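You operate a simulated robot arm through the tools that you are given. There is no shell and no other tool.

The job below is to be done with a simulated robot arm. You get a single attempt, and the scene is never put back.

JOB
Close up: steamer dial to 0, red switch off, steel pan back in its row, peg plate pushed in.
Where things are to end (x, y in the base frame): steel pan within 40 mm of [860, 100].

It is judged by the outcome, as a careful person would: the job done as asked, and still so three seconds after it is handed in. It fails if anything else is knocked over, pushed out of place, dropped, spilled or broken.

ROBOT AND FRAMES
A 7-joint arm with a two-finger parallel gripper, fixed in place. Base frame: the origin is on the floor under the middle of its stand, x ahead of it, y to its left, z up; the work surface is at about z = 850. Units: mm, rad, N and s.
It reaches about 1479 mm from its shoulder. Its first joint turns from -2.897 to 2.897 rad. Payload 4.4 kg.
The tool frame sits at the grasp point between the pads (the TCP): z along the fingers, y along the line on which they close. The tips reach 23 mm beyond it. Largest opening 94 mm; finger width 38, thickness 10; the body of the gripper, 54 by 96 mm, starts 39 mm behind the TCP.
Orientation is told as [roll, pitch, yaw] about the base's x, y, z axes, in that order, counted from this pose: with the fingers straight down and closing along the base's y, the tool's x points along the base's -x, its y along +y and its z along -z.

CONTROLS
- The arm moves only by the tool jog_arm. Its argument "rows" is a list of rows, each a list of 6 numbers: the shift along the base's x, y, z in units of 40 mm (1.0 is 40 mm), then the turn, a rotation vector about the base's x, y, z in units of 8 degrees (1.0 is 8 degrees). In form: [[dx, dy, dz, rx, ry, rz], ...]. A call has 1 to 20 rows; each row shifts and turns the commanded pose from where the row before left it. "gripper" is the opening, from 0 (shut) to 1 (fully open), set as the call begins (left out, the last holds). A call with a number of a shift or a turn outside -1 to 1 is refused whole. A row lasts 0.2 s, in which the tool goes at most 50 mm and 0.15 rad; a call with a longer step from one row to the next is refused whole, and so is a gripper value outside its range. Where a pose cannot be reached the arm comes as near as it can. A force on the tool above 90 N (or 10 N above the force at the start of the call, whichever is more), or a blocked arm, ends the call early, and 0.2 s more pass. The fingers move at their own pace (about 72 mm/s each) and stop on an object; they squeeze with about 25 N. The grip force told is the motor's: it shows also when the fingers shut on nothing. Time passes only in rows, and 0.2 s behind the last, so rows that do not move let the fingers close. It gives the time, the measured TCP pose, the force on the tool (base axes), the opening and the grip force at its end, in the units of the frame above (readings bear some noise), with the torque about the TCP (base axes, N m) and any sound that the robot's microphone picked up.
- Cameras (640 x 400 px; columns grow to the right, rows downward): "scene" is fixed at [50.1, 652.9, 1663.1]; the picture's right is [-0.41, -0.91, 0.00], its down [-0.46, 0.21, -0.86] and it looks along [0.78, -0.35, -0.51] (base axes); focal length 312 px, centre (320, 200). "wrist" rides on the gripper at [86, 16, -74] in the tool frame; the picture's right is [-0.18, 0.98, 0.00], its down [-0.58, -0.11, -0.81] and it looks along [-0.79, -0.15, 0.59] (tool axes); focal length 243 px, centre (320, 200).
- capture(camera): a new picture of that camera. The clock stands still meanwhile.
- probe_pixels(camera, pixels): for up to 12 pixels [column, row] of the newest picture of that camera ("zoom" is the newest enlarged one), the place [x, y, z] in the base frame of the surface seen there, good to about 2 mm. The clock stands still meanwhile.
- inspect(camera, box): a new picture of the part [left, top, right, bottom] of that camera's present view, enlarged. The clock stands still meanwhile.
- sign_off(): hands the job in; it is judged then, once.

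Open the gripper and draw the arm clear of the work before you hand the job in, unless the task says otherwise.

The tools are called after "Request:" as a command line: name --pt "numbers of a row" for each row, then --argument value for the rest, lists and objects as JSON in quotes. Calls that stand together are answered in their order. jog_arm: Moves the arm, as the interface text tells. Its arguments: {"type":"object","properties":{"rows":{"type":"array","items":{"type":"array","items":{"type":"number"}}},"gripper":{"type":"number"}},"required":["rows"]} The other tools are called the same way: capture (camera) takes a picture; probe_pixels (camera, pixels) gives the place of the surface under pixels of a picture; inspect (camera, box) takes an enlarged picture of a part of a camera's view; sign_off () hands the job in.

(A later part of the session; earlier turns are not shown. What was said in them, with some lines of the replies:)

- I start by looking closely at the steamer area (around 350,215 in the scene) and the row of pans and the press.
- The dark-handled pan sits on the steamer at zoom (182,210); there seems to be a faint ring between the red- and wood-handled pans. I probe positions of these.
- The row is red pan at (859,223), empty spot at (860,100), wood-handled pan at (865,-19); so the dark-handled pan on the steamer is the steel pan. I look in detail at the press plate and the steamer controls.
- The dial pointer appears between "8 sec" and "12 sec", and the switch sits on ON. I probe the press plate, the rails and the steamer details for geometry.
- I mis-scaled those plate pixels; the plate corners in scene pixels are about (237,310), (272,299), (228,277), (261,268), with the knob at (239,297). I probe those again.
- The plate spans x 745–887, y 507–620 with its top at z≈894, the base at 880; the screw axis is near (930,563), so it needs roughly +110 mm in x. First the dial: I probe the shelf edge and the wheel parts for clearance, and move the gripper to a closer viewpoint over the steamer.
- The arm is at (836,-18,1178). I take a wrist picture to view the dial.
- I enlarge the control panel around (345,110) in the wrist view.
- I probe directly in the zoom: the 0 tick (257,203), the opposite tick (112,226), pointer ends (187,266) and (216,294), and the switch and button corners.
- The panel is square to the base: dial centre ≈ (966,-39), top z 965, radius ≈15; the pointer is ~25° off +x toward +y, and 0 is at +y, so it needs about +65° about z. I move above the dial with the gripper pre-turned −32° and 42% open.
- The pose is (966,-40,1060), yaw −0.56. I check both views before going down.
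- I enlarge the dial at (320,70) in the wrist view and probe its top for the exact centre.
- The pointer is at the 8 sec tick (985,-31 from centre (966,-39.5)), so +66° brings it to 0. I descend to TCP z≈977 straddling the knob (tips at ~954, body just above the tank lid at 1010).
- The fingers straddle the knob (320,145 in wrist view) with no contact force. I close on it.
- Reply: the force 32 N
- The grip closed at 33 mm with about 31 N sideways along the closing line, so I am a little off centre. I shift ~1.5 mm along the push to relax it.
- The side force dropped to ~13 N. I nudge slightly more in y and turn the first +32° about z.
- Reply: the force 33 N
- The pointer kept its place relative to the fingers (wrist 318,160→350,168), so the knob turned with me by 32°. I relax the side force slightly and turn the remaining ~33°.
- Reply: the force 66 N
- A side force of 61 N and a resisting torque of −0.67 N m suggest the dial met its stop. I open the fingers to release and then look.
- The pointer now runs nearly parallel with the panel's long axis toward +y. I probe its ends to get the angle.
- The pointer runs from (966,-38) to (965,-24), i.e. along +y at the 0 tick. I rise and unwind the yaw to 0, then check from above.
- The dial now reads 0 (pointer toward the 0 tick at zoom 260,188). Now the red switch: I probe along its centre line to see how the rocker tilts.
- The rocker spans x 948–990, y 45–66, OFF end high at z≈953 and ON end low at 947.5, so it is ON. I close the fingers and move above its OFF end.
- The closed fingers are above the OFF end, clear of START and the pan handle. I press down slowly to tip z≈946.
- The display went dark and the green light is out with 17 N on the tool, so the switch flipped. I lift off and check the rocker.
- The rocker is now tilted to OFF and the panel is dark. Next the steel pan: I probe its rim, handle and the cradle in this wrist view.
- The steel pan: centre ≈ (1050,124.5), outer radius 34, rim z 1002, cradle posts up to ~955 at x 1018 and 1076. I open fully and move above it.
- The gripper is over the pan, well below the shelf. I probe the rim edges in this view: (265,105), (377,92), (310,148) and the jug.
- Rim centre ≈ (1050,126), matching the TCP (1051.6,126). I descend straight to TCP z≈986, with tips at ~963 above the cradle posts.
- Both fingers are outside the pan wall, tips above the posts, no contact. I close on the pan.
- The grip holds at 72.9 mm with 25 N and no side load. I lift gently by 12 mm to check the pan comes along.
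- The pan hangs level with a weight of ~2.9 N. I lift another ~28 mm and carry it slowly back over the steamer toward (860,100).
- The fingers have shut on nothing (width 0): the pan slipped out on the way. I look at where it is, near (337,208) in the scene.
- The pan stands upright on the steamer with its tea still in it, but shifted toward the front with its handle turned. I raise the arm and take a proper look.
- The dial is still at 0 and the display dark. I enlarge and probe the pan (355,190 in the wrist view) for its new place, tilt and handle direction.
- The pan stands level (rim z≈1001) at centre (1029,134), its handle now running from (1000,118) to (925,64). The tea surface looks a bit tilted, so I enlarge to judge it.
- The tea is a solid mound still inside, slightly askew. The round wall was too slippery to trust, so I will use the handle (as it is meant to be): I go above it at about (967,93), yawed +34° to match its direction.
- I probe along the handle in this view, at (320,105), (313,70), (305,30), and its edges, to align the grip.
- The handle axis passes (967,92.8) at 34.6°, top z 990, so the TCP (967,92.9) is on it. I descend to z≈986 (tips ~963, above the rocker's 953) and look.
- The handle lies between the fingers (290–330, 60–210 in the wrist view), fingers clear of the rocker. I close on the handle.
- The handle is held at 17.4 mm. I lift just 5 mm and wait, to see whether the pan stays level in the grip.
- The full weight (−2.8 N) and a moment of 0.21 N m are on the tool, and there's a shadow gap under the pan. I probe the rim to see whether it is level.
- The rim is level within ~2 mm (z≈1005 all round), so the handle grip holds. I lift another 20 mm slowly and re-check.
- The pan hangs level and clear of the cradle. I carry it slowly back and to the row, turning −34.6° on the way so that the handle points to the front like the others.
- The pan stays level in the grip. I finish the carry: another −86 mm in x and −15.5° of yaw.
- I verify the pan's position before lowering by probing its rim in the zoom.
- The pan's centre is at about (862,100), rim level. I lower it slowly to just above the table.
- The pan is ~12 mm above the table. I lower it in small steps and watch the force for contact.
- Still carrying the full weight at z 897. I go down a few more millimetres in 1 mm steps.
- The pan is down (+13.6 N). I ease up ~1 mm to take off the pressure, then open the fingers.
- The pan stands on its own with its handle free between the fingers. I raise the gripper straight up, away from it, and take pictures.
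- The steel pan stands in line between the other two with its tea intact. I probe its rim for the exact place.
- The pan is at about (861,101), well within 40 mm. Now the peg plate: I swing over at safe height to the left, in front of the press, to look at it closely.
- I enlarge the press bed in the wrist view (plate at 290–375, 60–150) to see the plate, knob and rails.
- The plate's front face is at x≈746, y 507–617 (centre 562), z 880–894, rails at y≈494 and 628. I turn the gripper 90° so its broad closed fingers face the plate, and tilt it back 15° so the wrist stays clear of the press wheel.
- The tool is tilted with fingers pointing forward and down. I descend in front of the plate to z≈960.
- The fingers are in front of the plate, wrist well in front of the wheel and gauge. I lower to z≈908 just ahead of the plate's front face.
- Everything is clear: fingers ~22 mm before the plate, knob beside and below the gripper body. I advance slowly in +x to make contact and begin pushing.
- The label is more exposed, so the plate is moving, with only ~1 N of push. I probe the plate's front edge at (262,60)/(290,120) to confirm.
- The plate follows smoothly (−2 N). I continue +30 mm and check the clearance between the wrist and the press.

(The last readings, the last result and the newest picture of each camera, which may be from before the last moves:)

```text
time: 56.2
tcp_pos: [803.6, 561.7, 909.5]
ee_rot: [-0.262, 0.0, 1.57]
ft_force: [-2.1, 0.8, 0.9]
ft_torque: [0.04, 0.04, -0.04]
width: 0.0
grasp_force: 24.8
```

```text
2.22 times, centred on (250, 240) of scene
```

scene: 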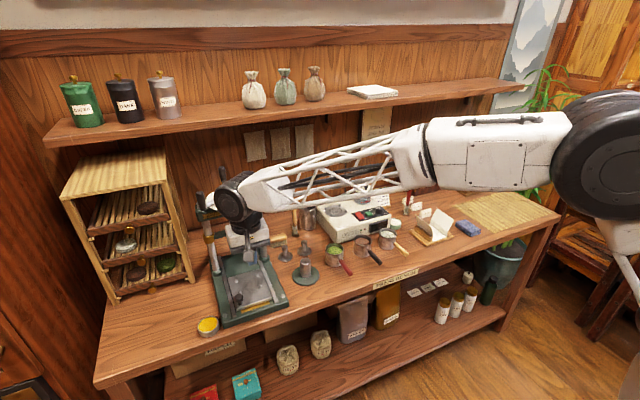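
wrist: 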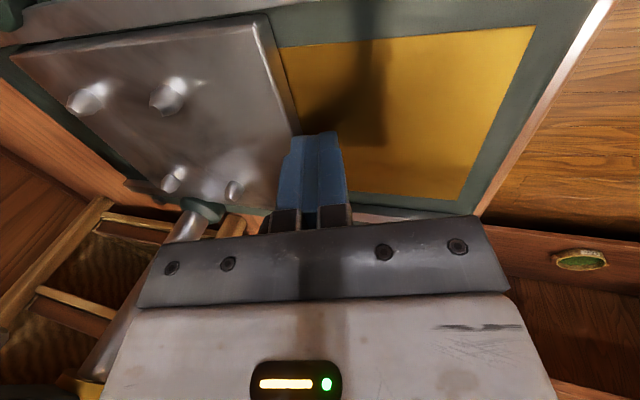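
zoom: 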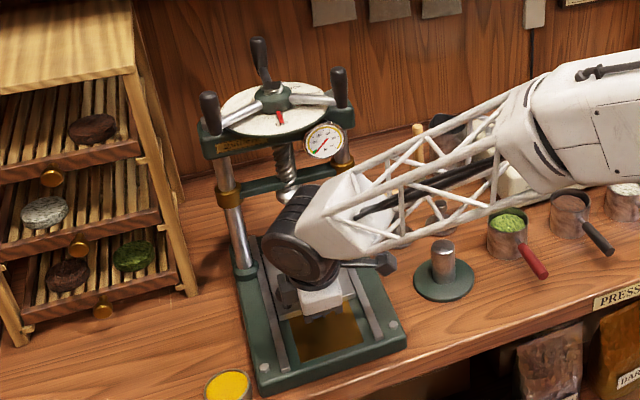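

Still smooth and the wrist is well in front of the screw and gauge. I push another ~24 mm in smaller steps.

Request:
jog_arm --pt "0.12 0 0 0 0 0" --pt "0.12 0 0 0 0 0" --pt "0.12 0 0 0 0 0" --pt "0.12 0 0 0 0 0" --pt "0.12 0 0 0 0 0"

Request:
capture --camera "wrist"

Request:
inspect --camera "scene" --box '[190, 150, 310, 330]'

```text
time: 57.4
tcp_pos: [828.5, 562.6, 908.6]
ee_rot: [-0.26, 0.002, 1.571]
ft_force: [-1.5, -0.3, 0.6]
ft_torque: [-0.01, -0.01, -0.01]
width: 0.1
grasp_force: 25.4
```

```text
taken
```

wrist: 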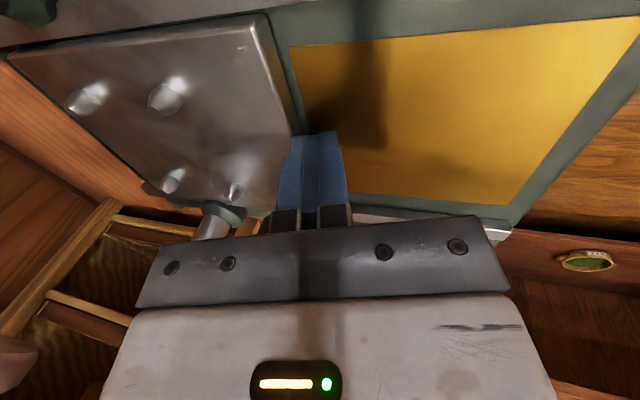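

```text
2.22 times, centred on (250, 240) of scene
```

zoom: 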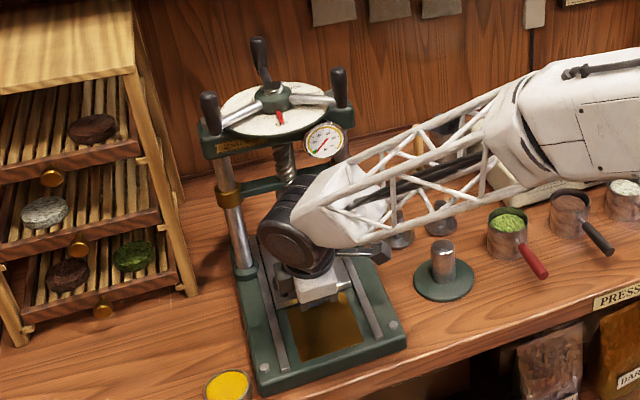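

The yellow label is now fully uncovered, so the end must be near. I go on in 2.4 mm steps, watching the force for the stop.

Request:
jog_arm --pt "0.06 0 0 0 0 0" --pt "0.06 0 0 0 0 0" --pt "0.06 0 0 0 0 0" --pt "0.06 0 0 0 0 0"

```text
time: 58.4
tcp_pos: [838.8, 562.4, 908.5]
ee_rot: [-0.261, 0.0, 1.57]
ft_force: [-1.3, 1.0, -0.3]
ft_torque: [0.01, 0.03, 0.02]
width: 0.0
grasp_force: 24.7
```

No stop yet (front face ≈ 855). I check the clearances in the scene once more before the next small steps.

Request:
inspect --camera "scene" --box '[200, 170, 300, 310]'

Request:
capture --camera "wrist"

```text
2.86 times, centred on (250, 240) of scene
```

zoom: 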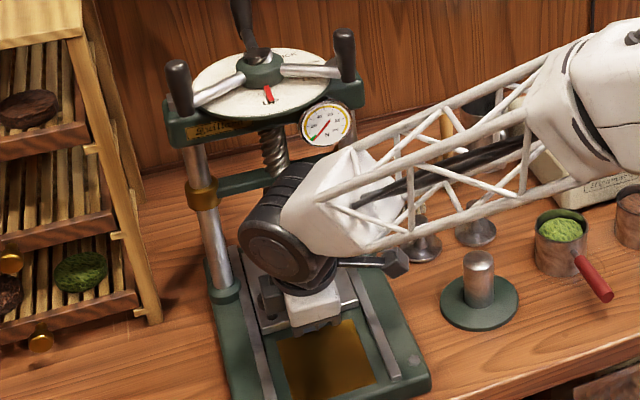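

```text
taken
```

wrist: 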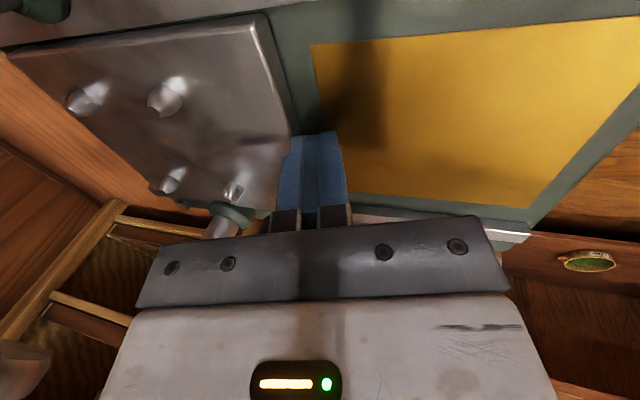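

I probe the wrist surfaces nearest the screw and gauge in the zoom to be sure of the gap.

Request:
probe_pixels --camera "zoom" --pixels '[[290, 185], [310, 172], [345, 158], [365, 155], [270, 150], [325, 130], [260, 182], [280, 270], [350, 300], [270, 100], [180, 100], [345, 80]]'

```text
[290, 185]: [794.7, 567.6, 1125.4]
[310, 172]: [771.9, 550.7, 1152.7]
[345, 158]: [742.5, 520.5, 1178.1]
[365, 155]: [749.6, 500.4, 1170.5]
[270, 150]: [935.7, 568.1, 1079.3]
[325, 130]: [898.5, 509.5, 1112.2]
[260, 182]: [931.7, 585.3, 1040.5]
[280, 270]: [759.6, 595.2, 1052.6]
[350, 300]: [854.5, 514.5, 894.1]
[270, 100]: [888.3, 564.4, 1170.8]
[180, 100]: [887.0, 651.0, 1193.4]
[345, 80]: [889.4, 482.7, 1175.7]
```

The wrist's front is at x≈795 and the gauge/wheel at ≥885, a gap of 90 mm. I keep pushing in 2 mm steps.

Request:
jog_arm --pt "0.05 0 0 0 0 0" --pt "0.05 0 0 0 0 0" --pt "0.05 0 0 0 0 0"

```text
time: 59.2
tcp_pos: [844.8, 563.5, 909.3]
ee_rot: [-0.262, 0.0, 1.571]
ft_force: [0.6, -0.2, -1.2]
ft_torque: [0.0, -0.02, 0.04]
width: 0.0
grasp_force: 25.5
```

No resistance yet (front ≈ 860). A few more 2 mm steps.

Request:
jog_arm --pt "0.05 0 0 0 0 0" --pt "0.05 0 0 0 0 0" --pt "0.05 0 0 0 0 0"

Request:
capture --camera "wrist"

```text
time: 60.1
tcp_pos: [845.6, 564.7, 907.5]
ee_rot: [-0.256, 0.003, 1.574]
ft_force: [-37.9, -9.0, 15.5]
ft_torque: [-0.18, 0.57, -0.22]
width: 0.2
grasp_force: 25.0
stopped in row 3: the force on the tool passed its limit at 96 N (the readings are from after the stop); the commanded pose is now the measured one
```

```text
taken
```

wrist: 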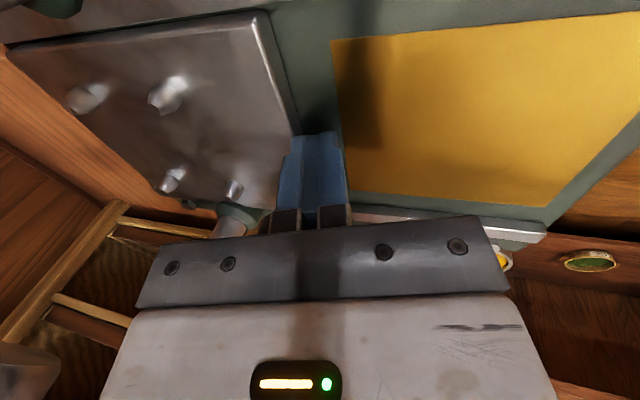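

The plate met its hard stop (front ≈ 861). I back off in −x right away to remove the load.

Request:
jog_arm --pt "-0.15 0 0 0 0 0" --pt "-0.4 0 0.1 0 0 0" --pt "-0.6 0 0.3 0 0 0" --pt "-0.8 0 0.4 0 0 0" --pt "-0.8 0 0.5 0 0 0" --pt "-0.6 0 0.8 0 0 0" --pt "0 0 1 0 0 0" --pt "0 0 1 0 0 0" --pt "0 0 1 0 0 0" --pt "0 0 0 0 0 0"

Request:
capture --camera "scene"

Request:
capture --camera "wrist"

```text
time: 62.3
tcp_pos: [712.9, 564.4, 1112.8]
ee_rot: [-0.259, 0.001, 1.57]
ft_force: [0.0, 0.0, 0.9]
ft_torque: [0.01, 0.01, 0.0]
width: 0.0
grasp_force: 25.5
```

```text
taken
```

scene: 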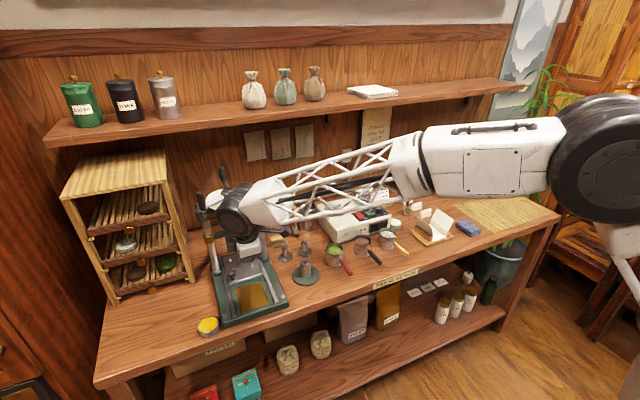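

```text
taken
```

wrist: 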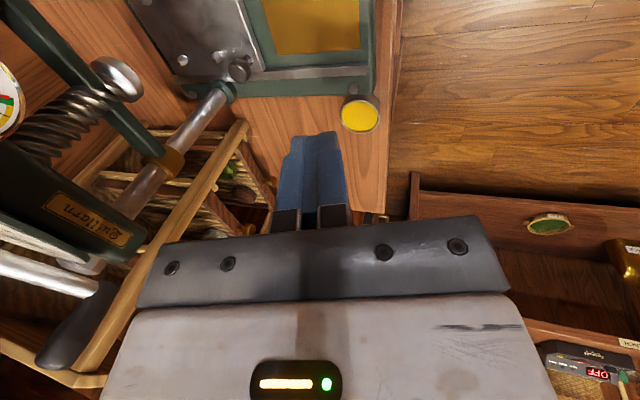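

The plate looks fully in. I untilt, unturn, open the gripper and draw the arm back toward its start pose for a full check.

Request:
jog_arm --pt "0 0 0.5 0 0.9375 0" --pt "0 0 0.5 0 0.9375 0" --pt "0 0 0.5 0 0 -0.95" --pt "0 0 0.5 0 0 -0.95" --pt "0 0 0.5 0 0 -0.95" --pt "0 0 0.5 0 0 -0.95" --pt "0 0 0.5 0 0 -0.95" --pt "0 -0.5 0.2 0 0 -0.95" --pt "0 -0.5 0 0 0 -0.95" --pt "0 -0.5 0 0 0 -0.95" --pt "0 -0.5 0 0 0 -0.95" --pt "0 -0.5 0 0 0 -0.95" --pt "0 -0.5 0 0 0 -0.95" --pt "0 -0.7 0 0 0 -0.8" --pt "0 -0.8 0 0 0 0" --pt "0 0 0 0 0 0" --gripper 1.0

Request:
jog_arm --pt "0 -0.9 0 0 0 0" --pt "0 -0.9 0 0 0 0" --pt "0 -0.9 0 0 0 0" --pt "0 -0.9 0 0 0 0" --pt "0 -0.9 0 0 0 0" --pt "0 -0.9 0 0 0 0" --pt "0 -0.9 0 0 0 0" --pt "0 -0.9 0 0 0 0" --pt "0 -0.7 0 0 0 0" --pt "0 0 0 0 0 0"

Request:
capture --camera "scene"

Request:
capture --camera "wrist"

```text
time: 65.7
tcp_pos: [715.0, 382.3, 1258.9]
ee_rot: [0.002, 0.003, -0.001]
ft_force: [0.0, -0.4, -0.6]
ft_torque: [-0.01, -0.04, 0.02]
width: 94.0
grasp_force: 0.1
```

```text
time: 67.9
tcp_pos: [712.5, 66.5, 1260.1]
ee_rot: [0.003, 0.001, 0.002]
ft_force: [-0.1, -0.2, -0.3]
ft_torque: [0.0, -0.02, -0.01]
width: 94.1
grasp_force: 0.0
```

```text
taken
```

scene: 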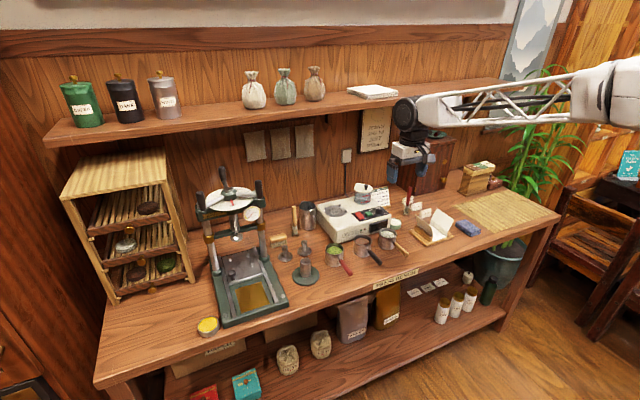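

```text
taken
```

wrist: 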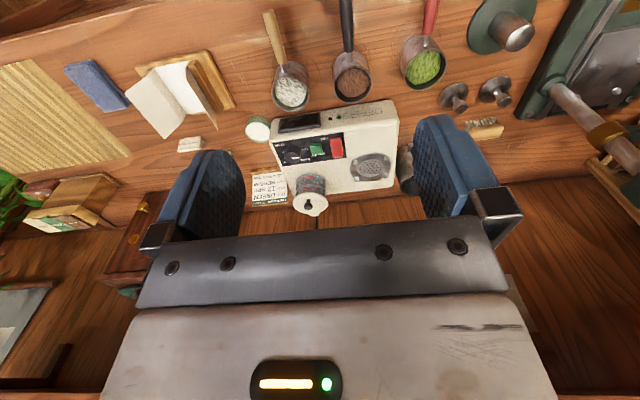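

I do a final check of the plate, the press, the steamer controls and the row of pans with enlarged views.

Request:
inspect --camera "scene" --box '[190, 170, 320, 330]'

Request:
inspect --camera "wrist" --box '[260, 100, 400, 200]'

Request:
inspect --camera "scene" --box '[310, 175, 420, 285]'

Request:
probe_pixels --camera "scene" --pixels '[[221, 320], [233, 321], [275, 302], [239, 258], [230, 287], [262, 277], [237, 238], [316, 270], [246, 262]]'

```text
2.50 times, centred on (255, 250) of scene
```

zoom: 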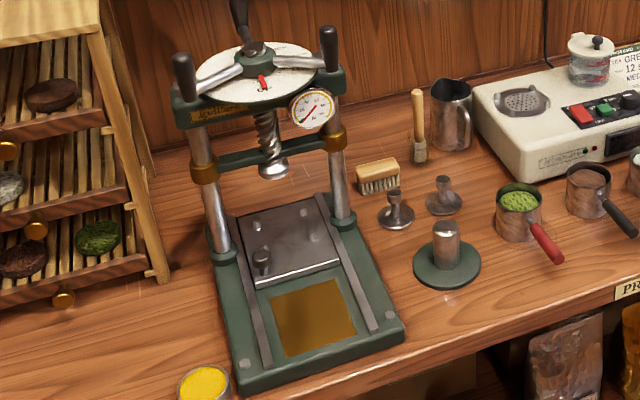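

```text
4.00 times, centred on (330, 150) of wrist
```

zoom: 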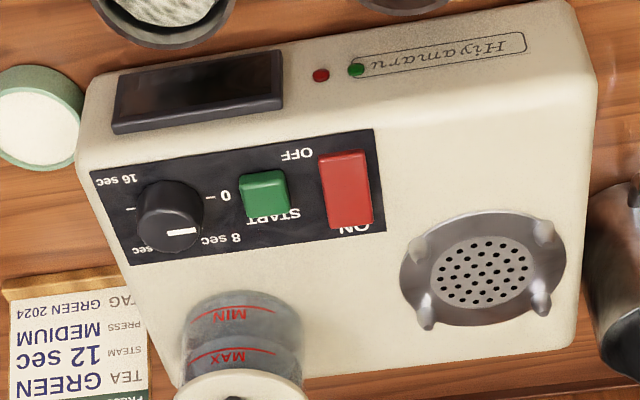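

```text
3.64 times, centred on (365, 230) of scene
```

zoom: 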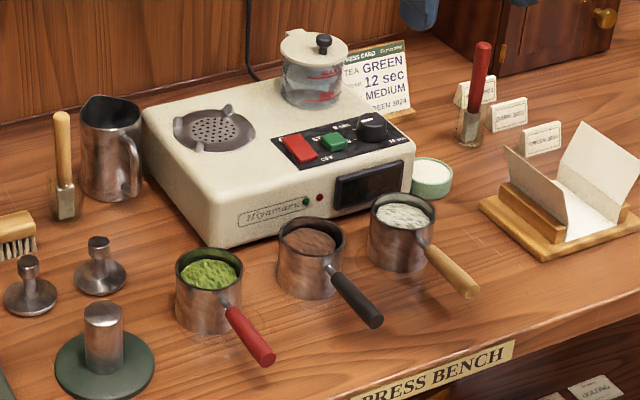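

```text
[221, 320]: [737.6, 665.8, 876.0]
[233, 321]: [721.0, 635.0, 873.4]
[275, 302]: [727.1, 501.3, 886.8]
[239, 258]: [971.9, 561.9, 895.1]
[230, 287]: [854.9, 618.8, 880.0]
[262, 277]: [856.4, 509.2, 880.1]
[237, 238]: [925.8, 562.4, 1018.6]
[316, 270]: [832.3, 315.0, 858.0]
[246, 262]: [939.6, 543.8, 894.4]
```

Dial at 0, switch off, display dark, pans in a row, press unmoved. I do one last probe of the plate's front edge and the dial pointer.

Request:
probe_pixels --camera "scene" --pixels '[[230, 283], [246, 278], [262, 271], [232, 280], [386, 246], [371, 243]]'

Request:
inspect --camera "wrist" --box '[270, 130, 330, 170]'

```text
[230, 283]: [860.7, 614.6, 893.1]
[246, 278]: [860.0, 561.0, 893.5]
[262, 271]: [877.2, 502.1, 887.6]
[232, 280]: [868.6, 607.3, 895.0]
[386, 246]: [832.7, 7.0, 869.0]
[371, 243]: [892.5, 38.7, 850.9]
```

```text
10.00 times, centred on (300, 150) of wrist
```

zoom: 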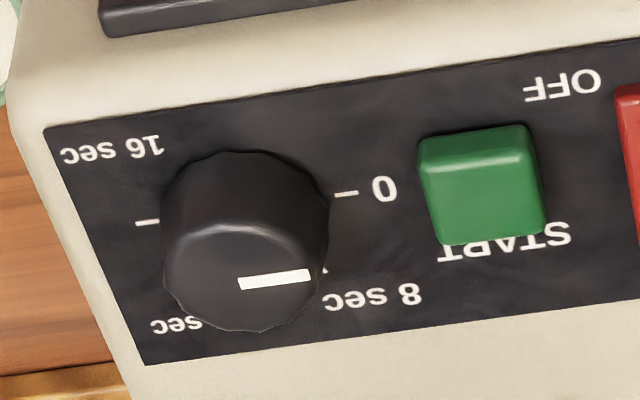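

The pointer (240,285→310,274) is parallel with the 0 tick line, the plate front is at x≈860 square against its stop, and the pan is in place. The arm is clear with the gripper open, so I hand the job in.

Request:
sign_off

```text
The job is handed in.
```

The bench is closed up and I've handed the job in. One thing went wrong along the way: the steel pan slipped out of the gripper once while I was lifting it off the steamer.

- **Steamer dial:** it is at 0, with the pointer lined up with the 0 tick.
- **Red switch:** it is off. The display and the green light are dark.
- **Steel pan:** it stands in its row at about (861, 101), well within 40 mm of the target, with its handle facing the front like the others.
- **Peg plate:** it is pushed in to its stop, with its front edge at x ≈ 860. The arm touched a peak of 96 N at the stop, but position checks show the press did not move.

**The slip:** I first gripped the pan by its round wall. It slid out and landed upright on the steamer, turned about 35°. The tea shifted a little but stayed in the pan, and nothing else was disturbed that I could see. I then moved it by the handle, and it stayed level.

At hand-in the gripper was open and the arm was back near its start position, clear of the bench.
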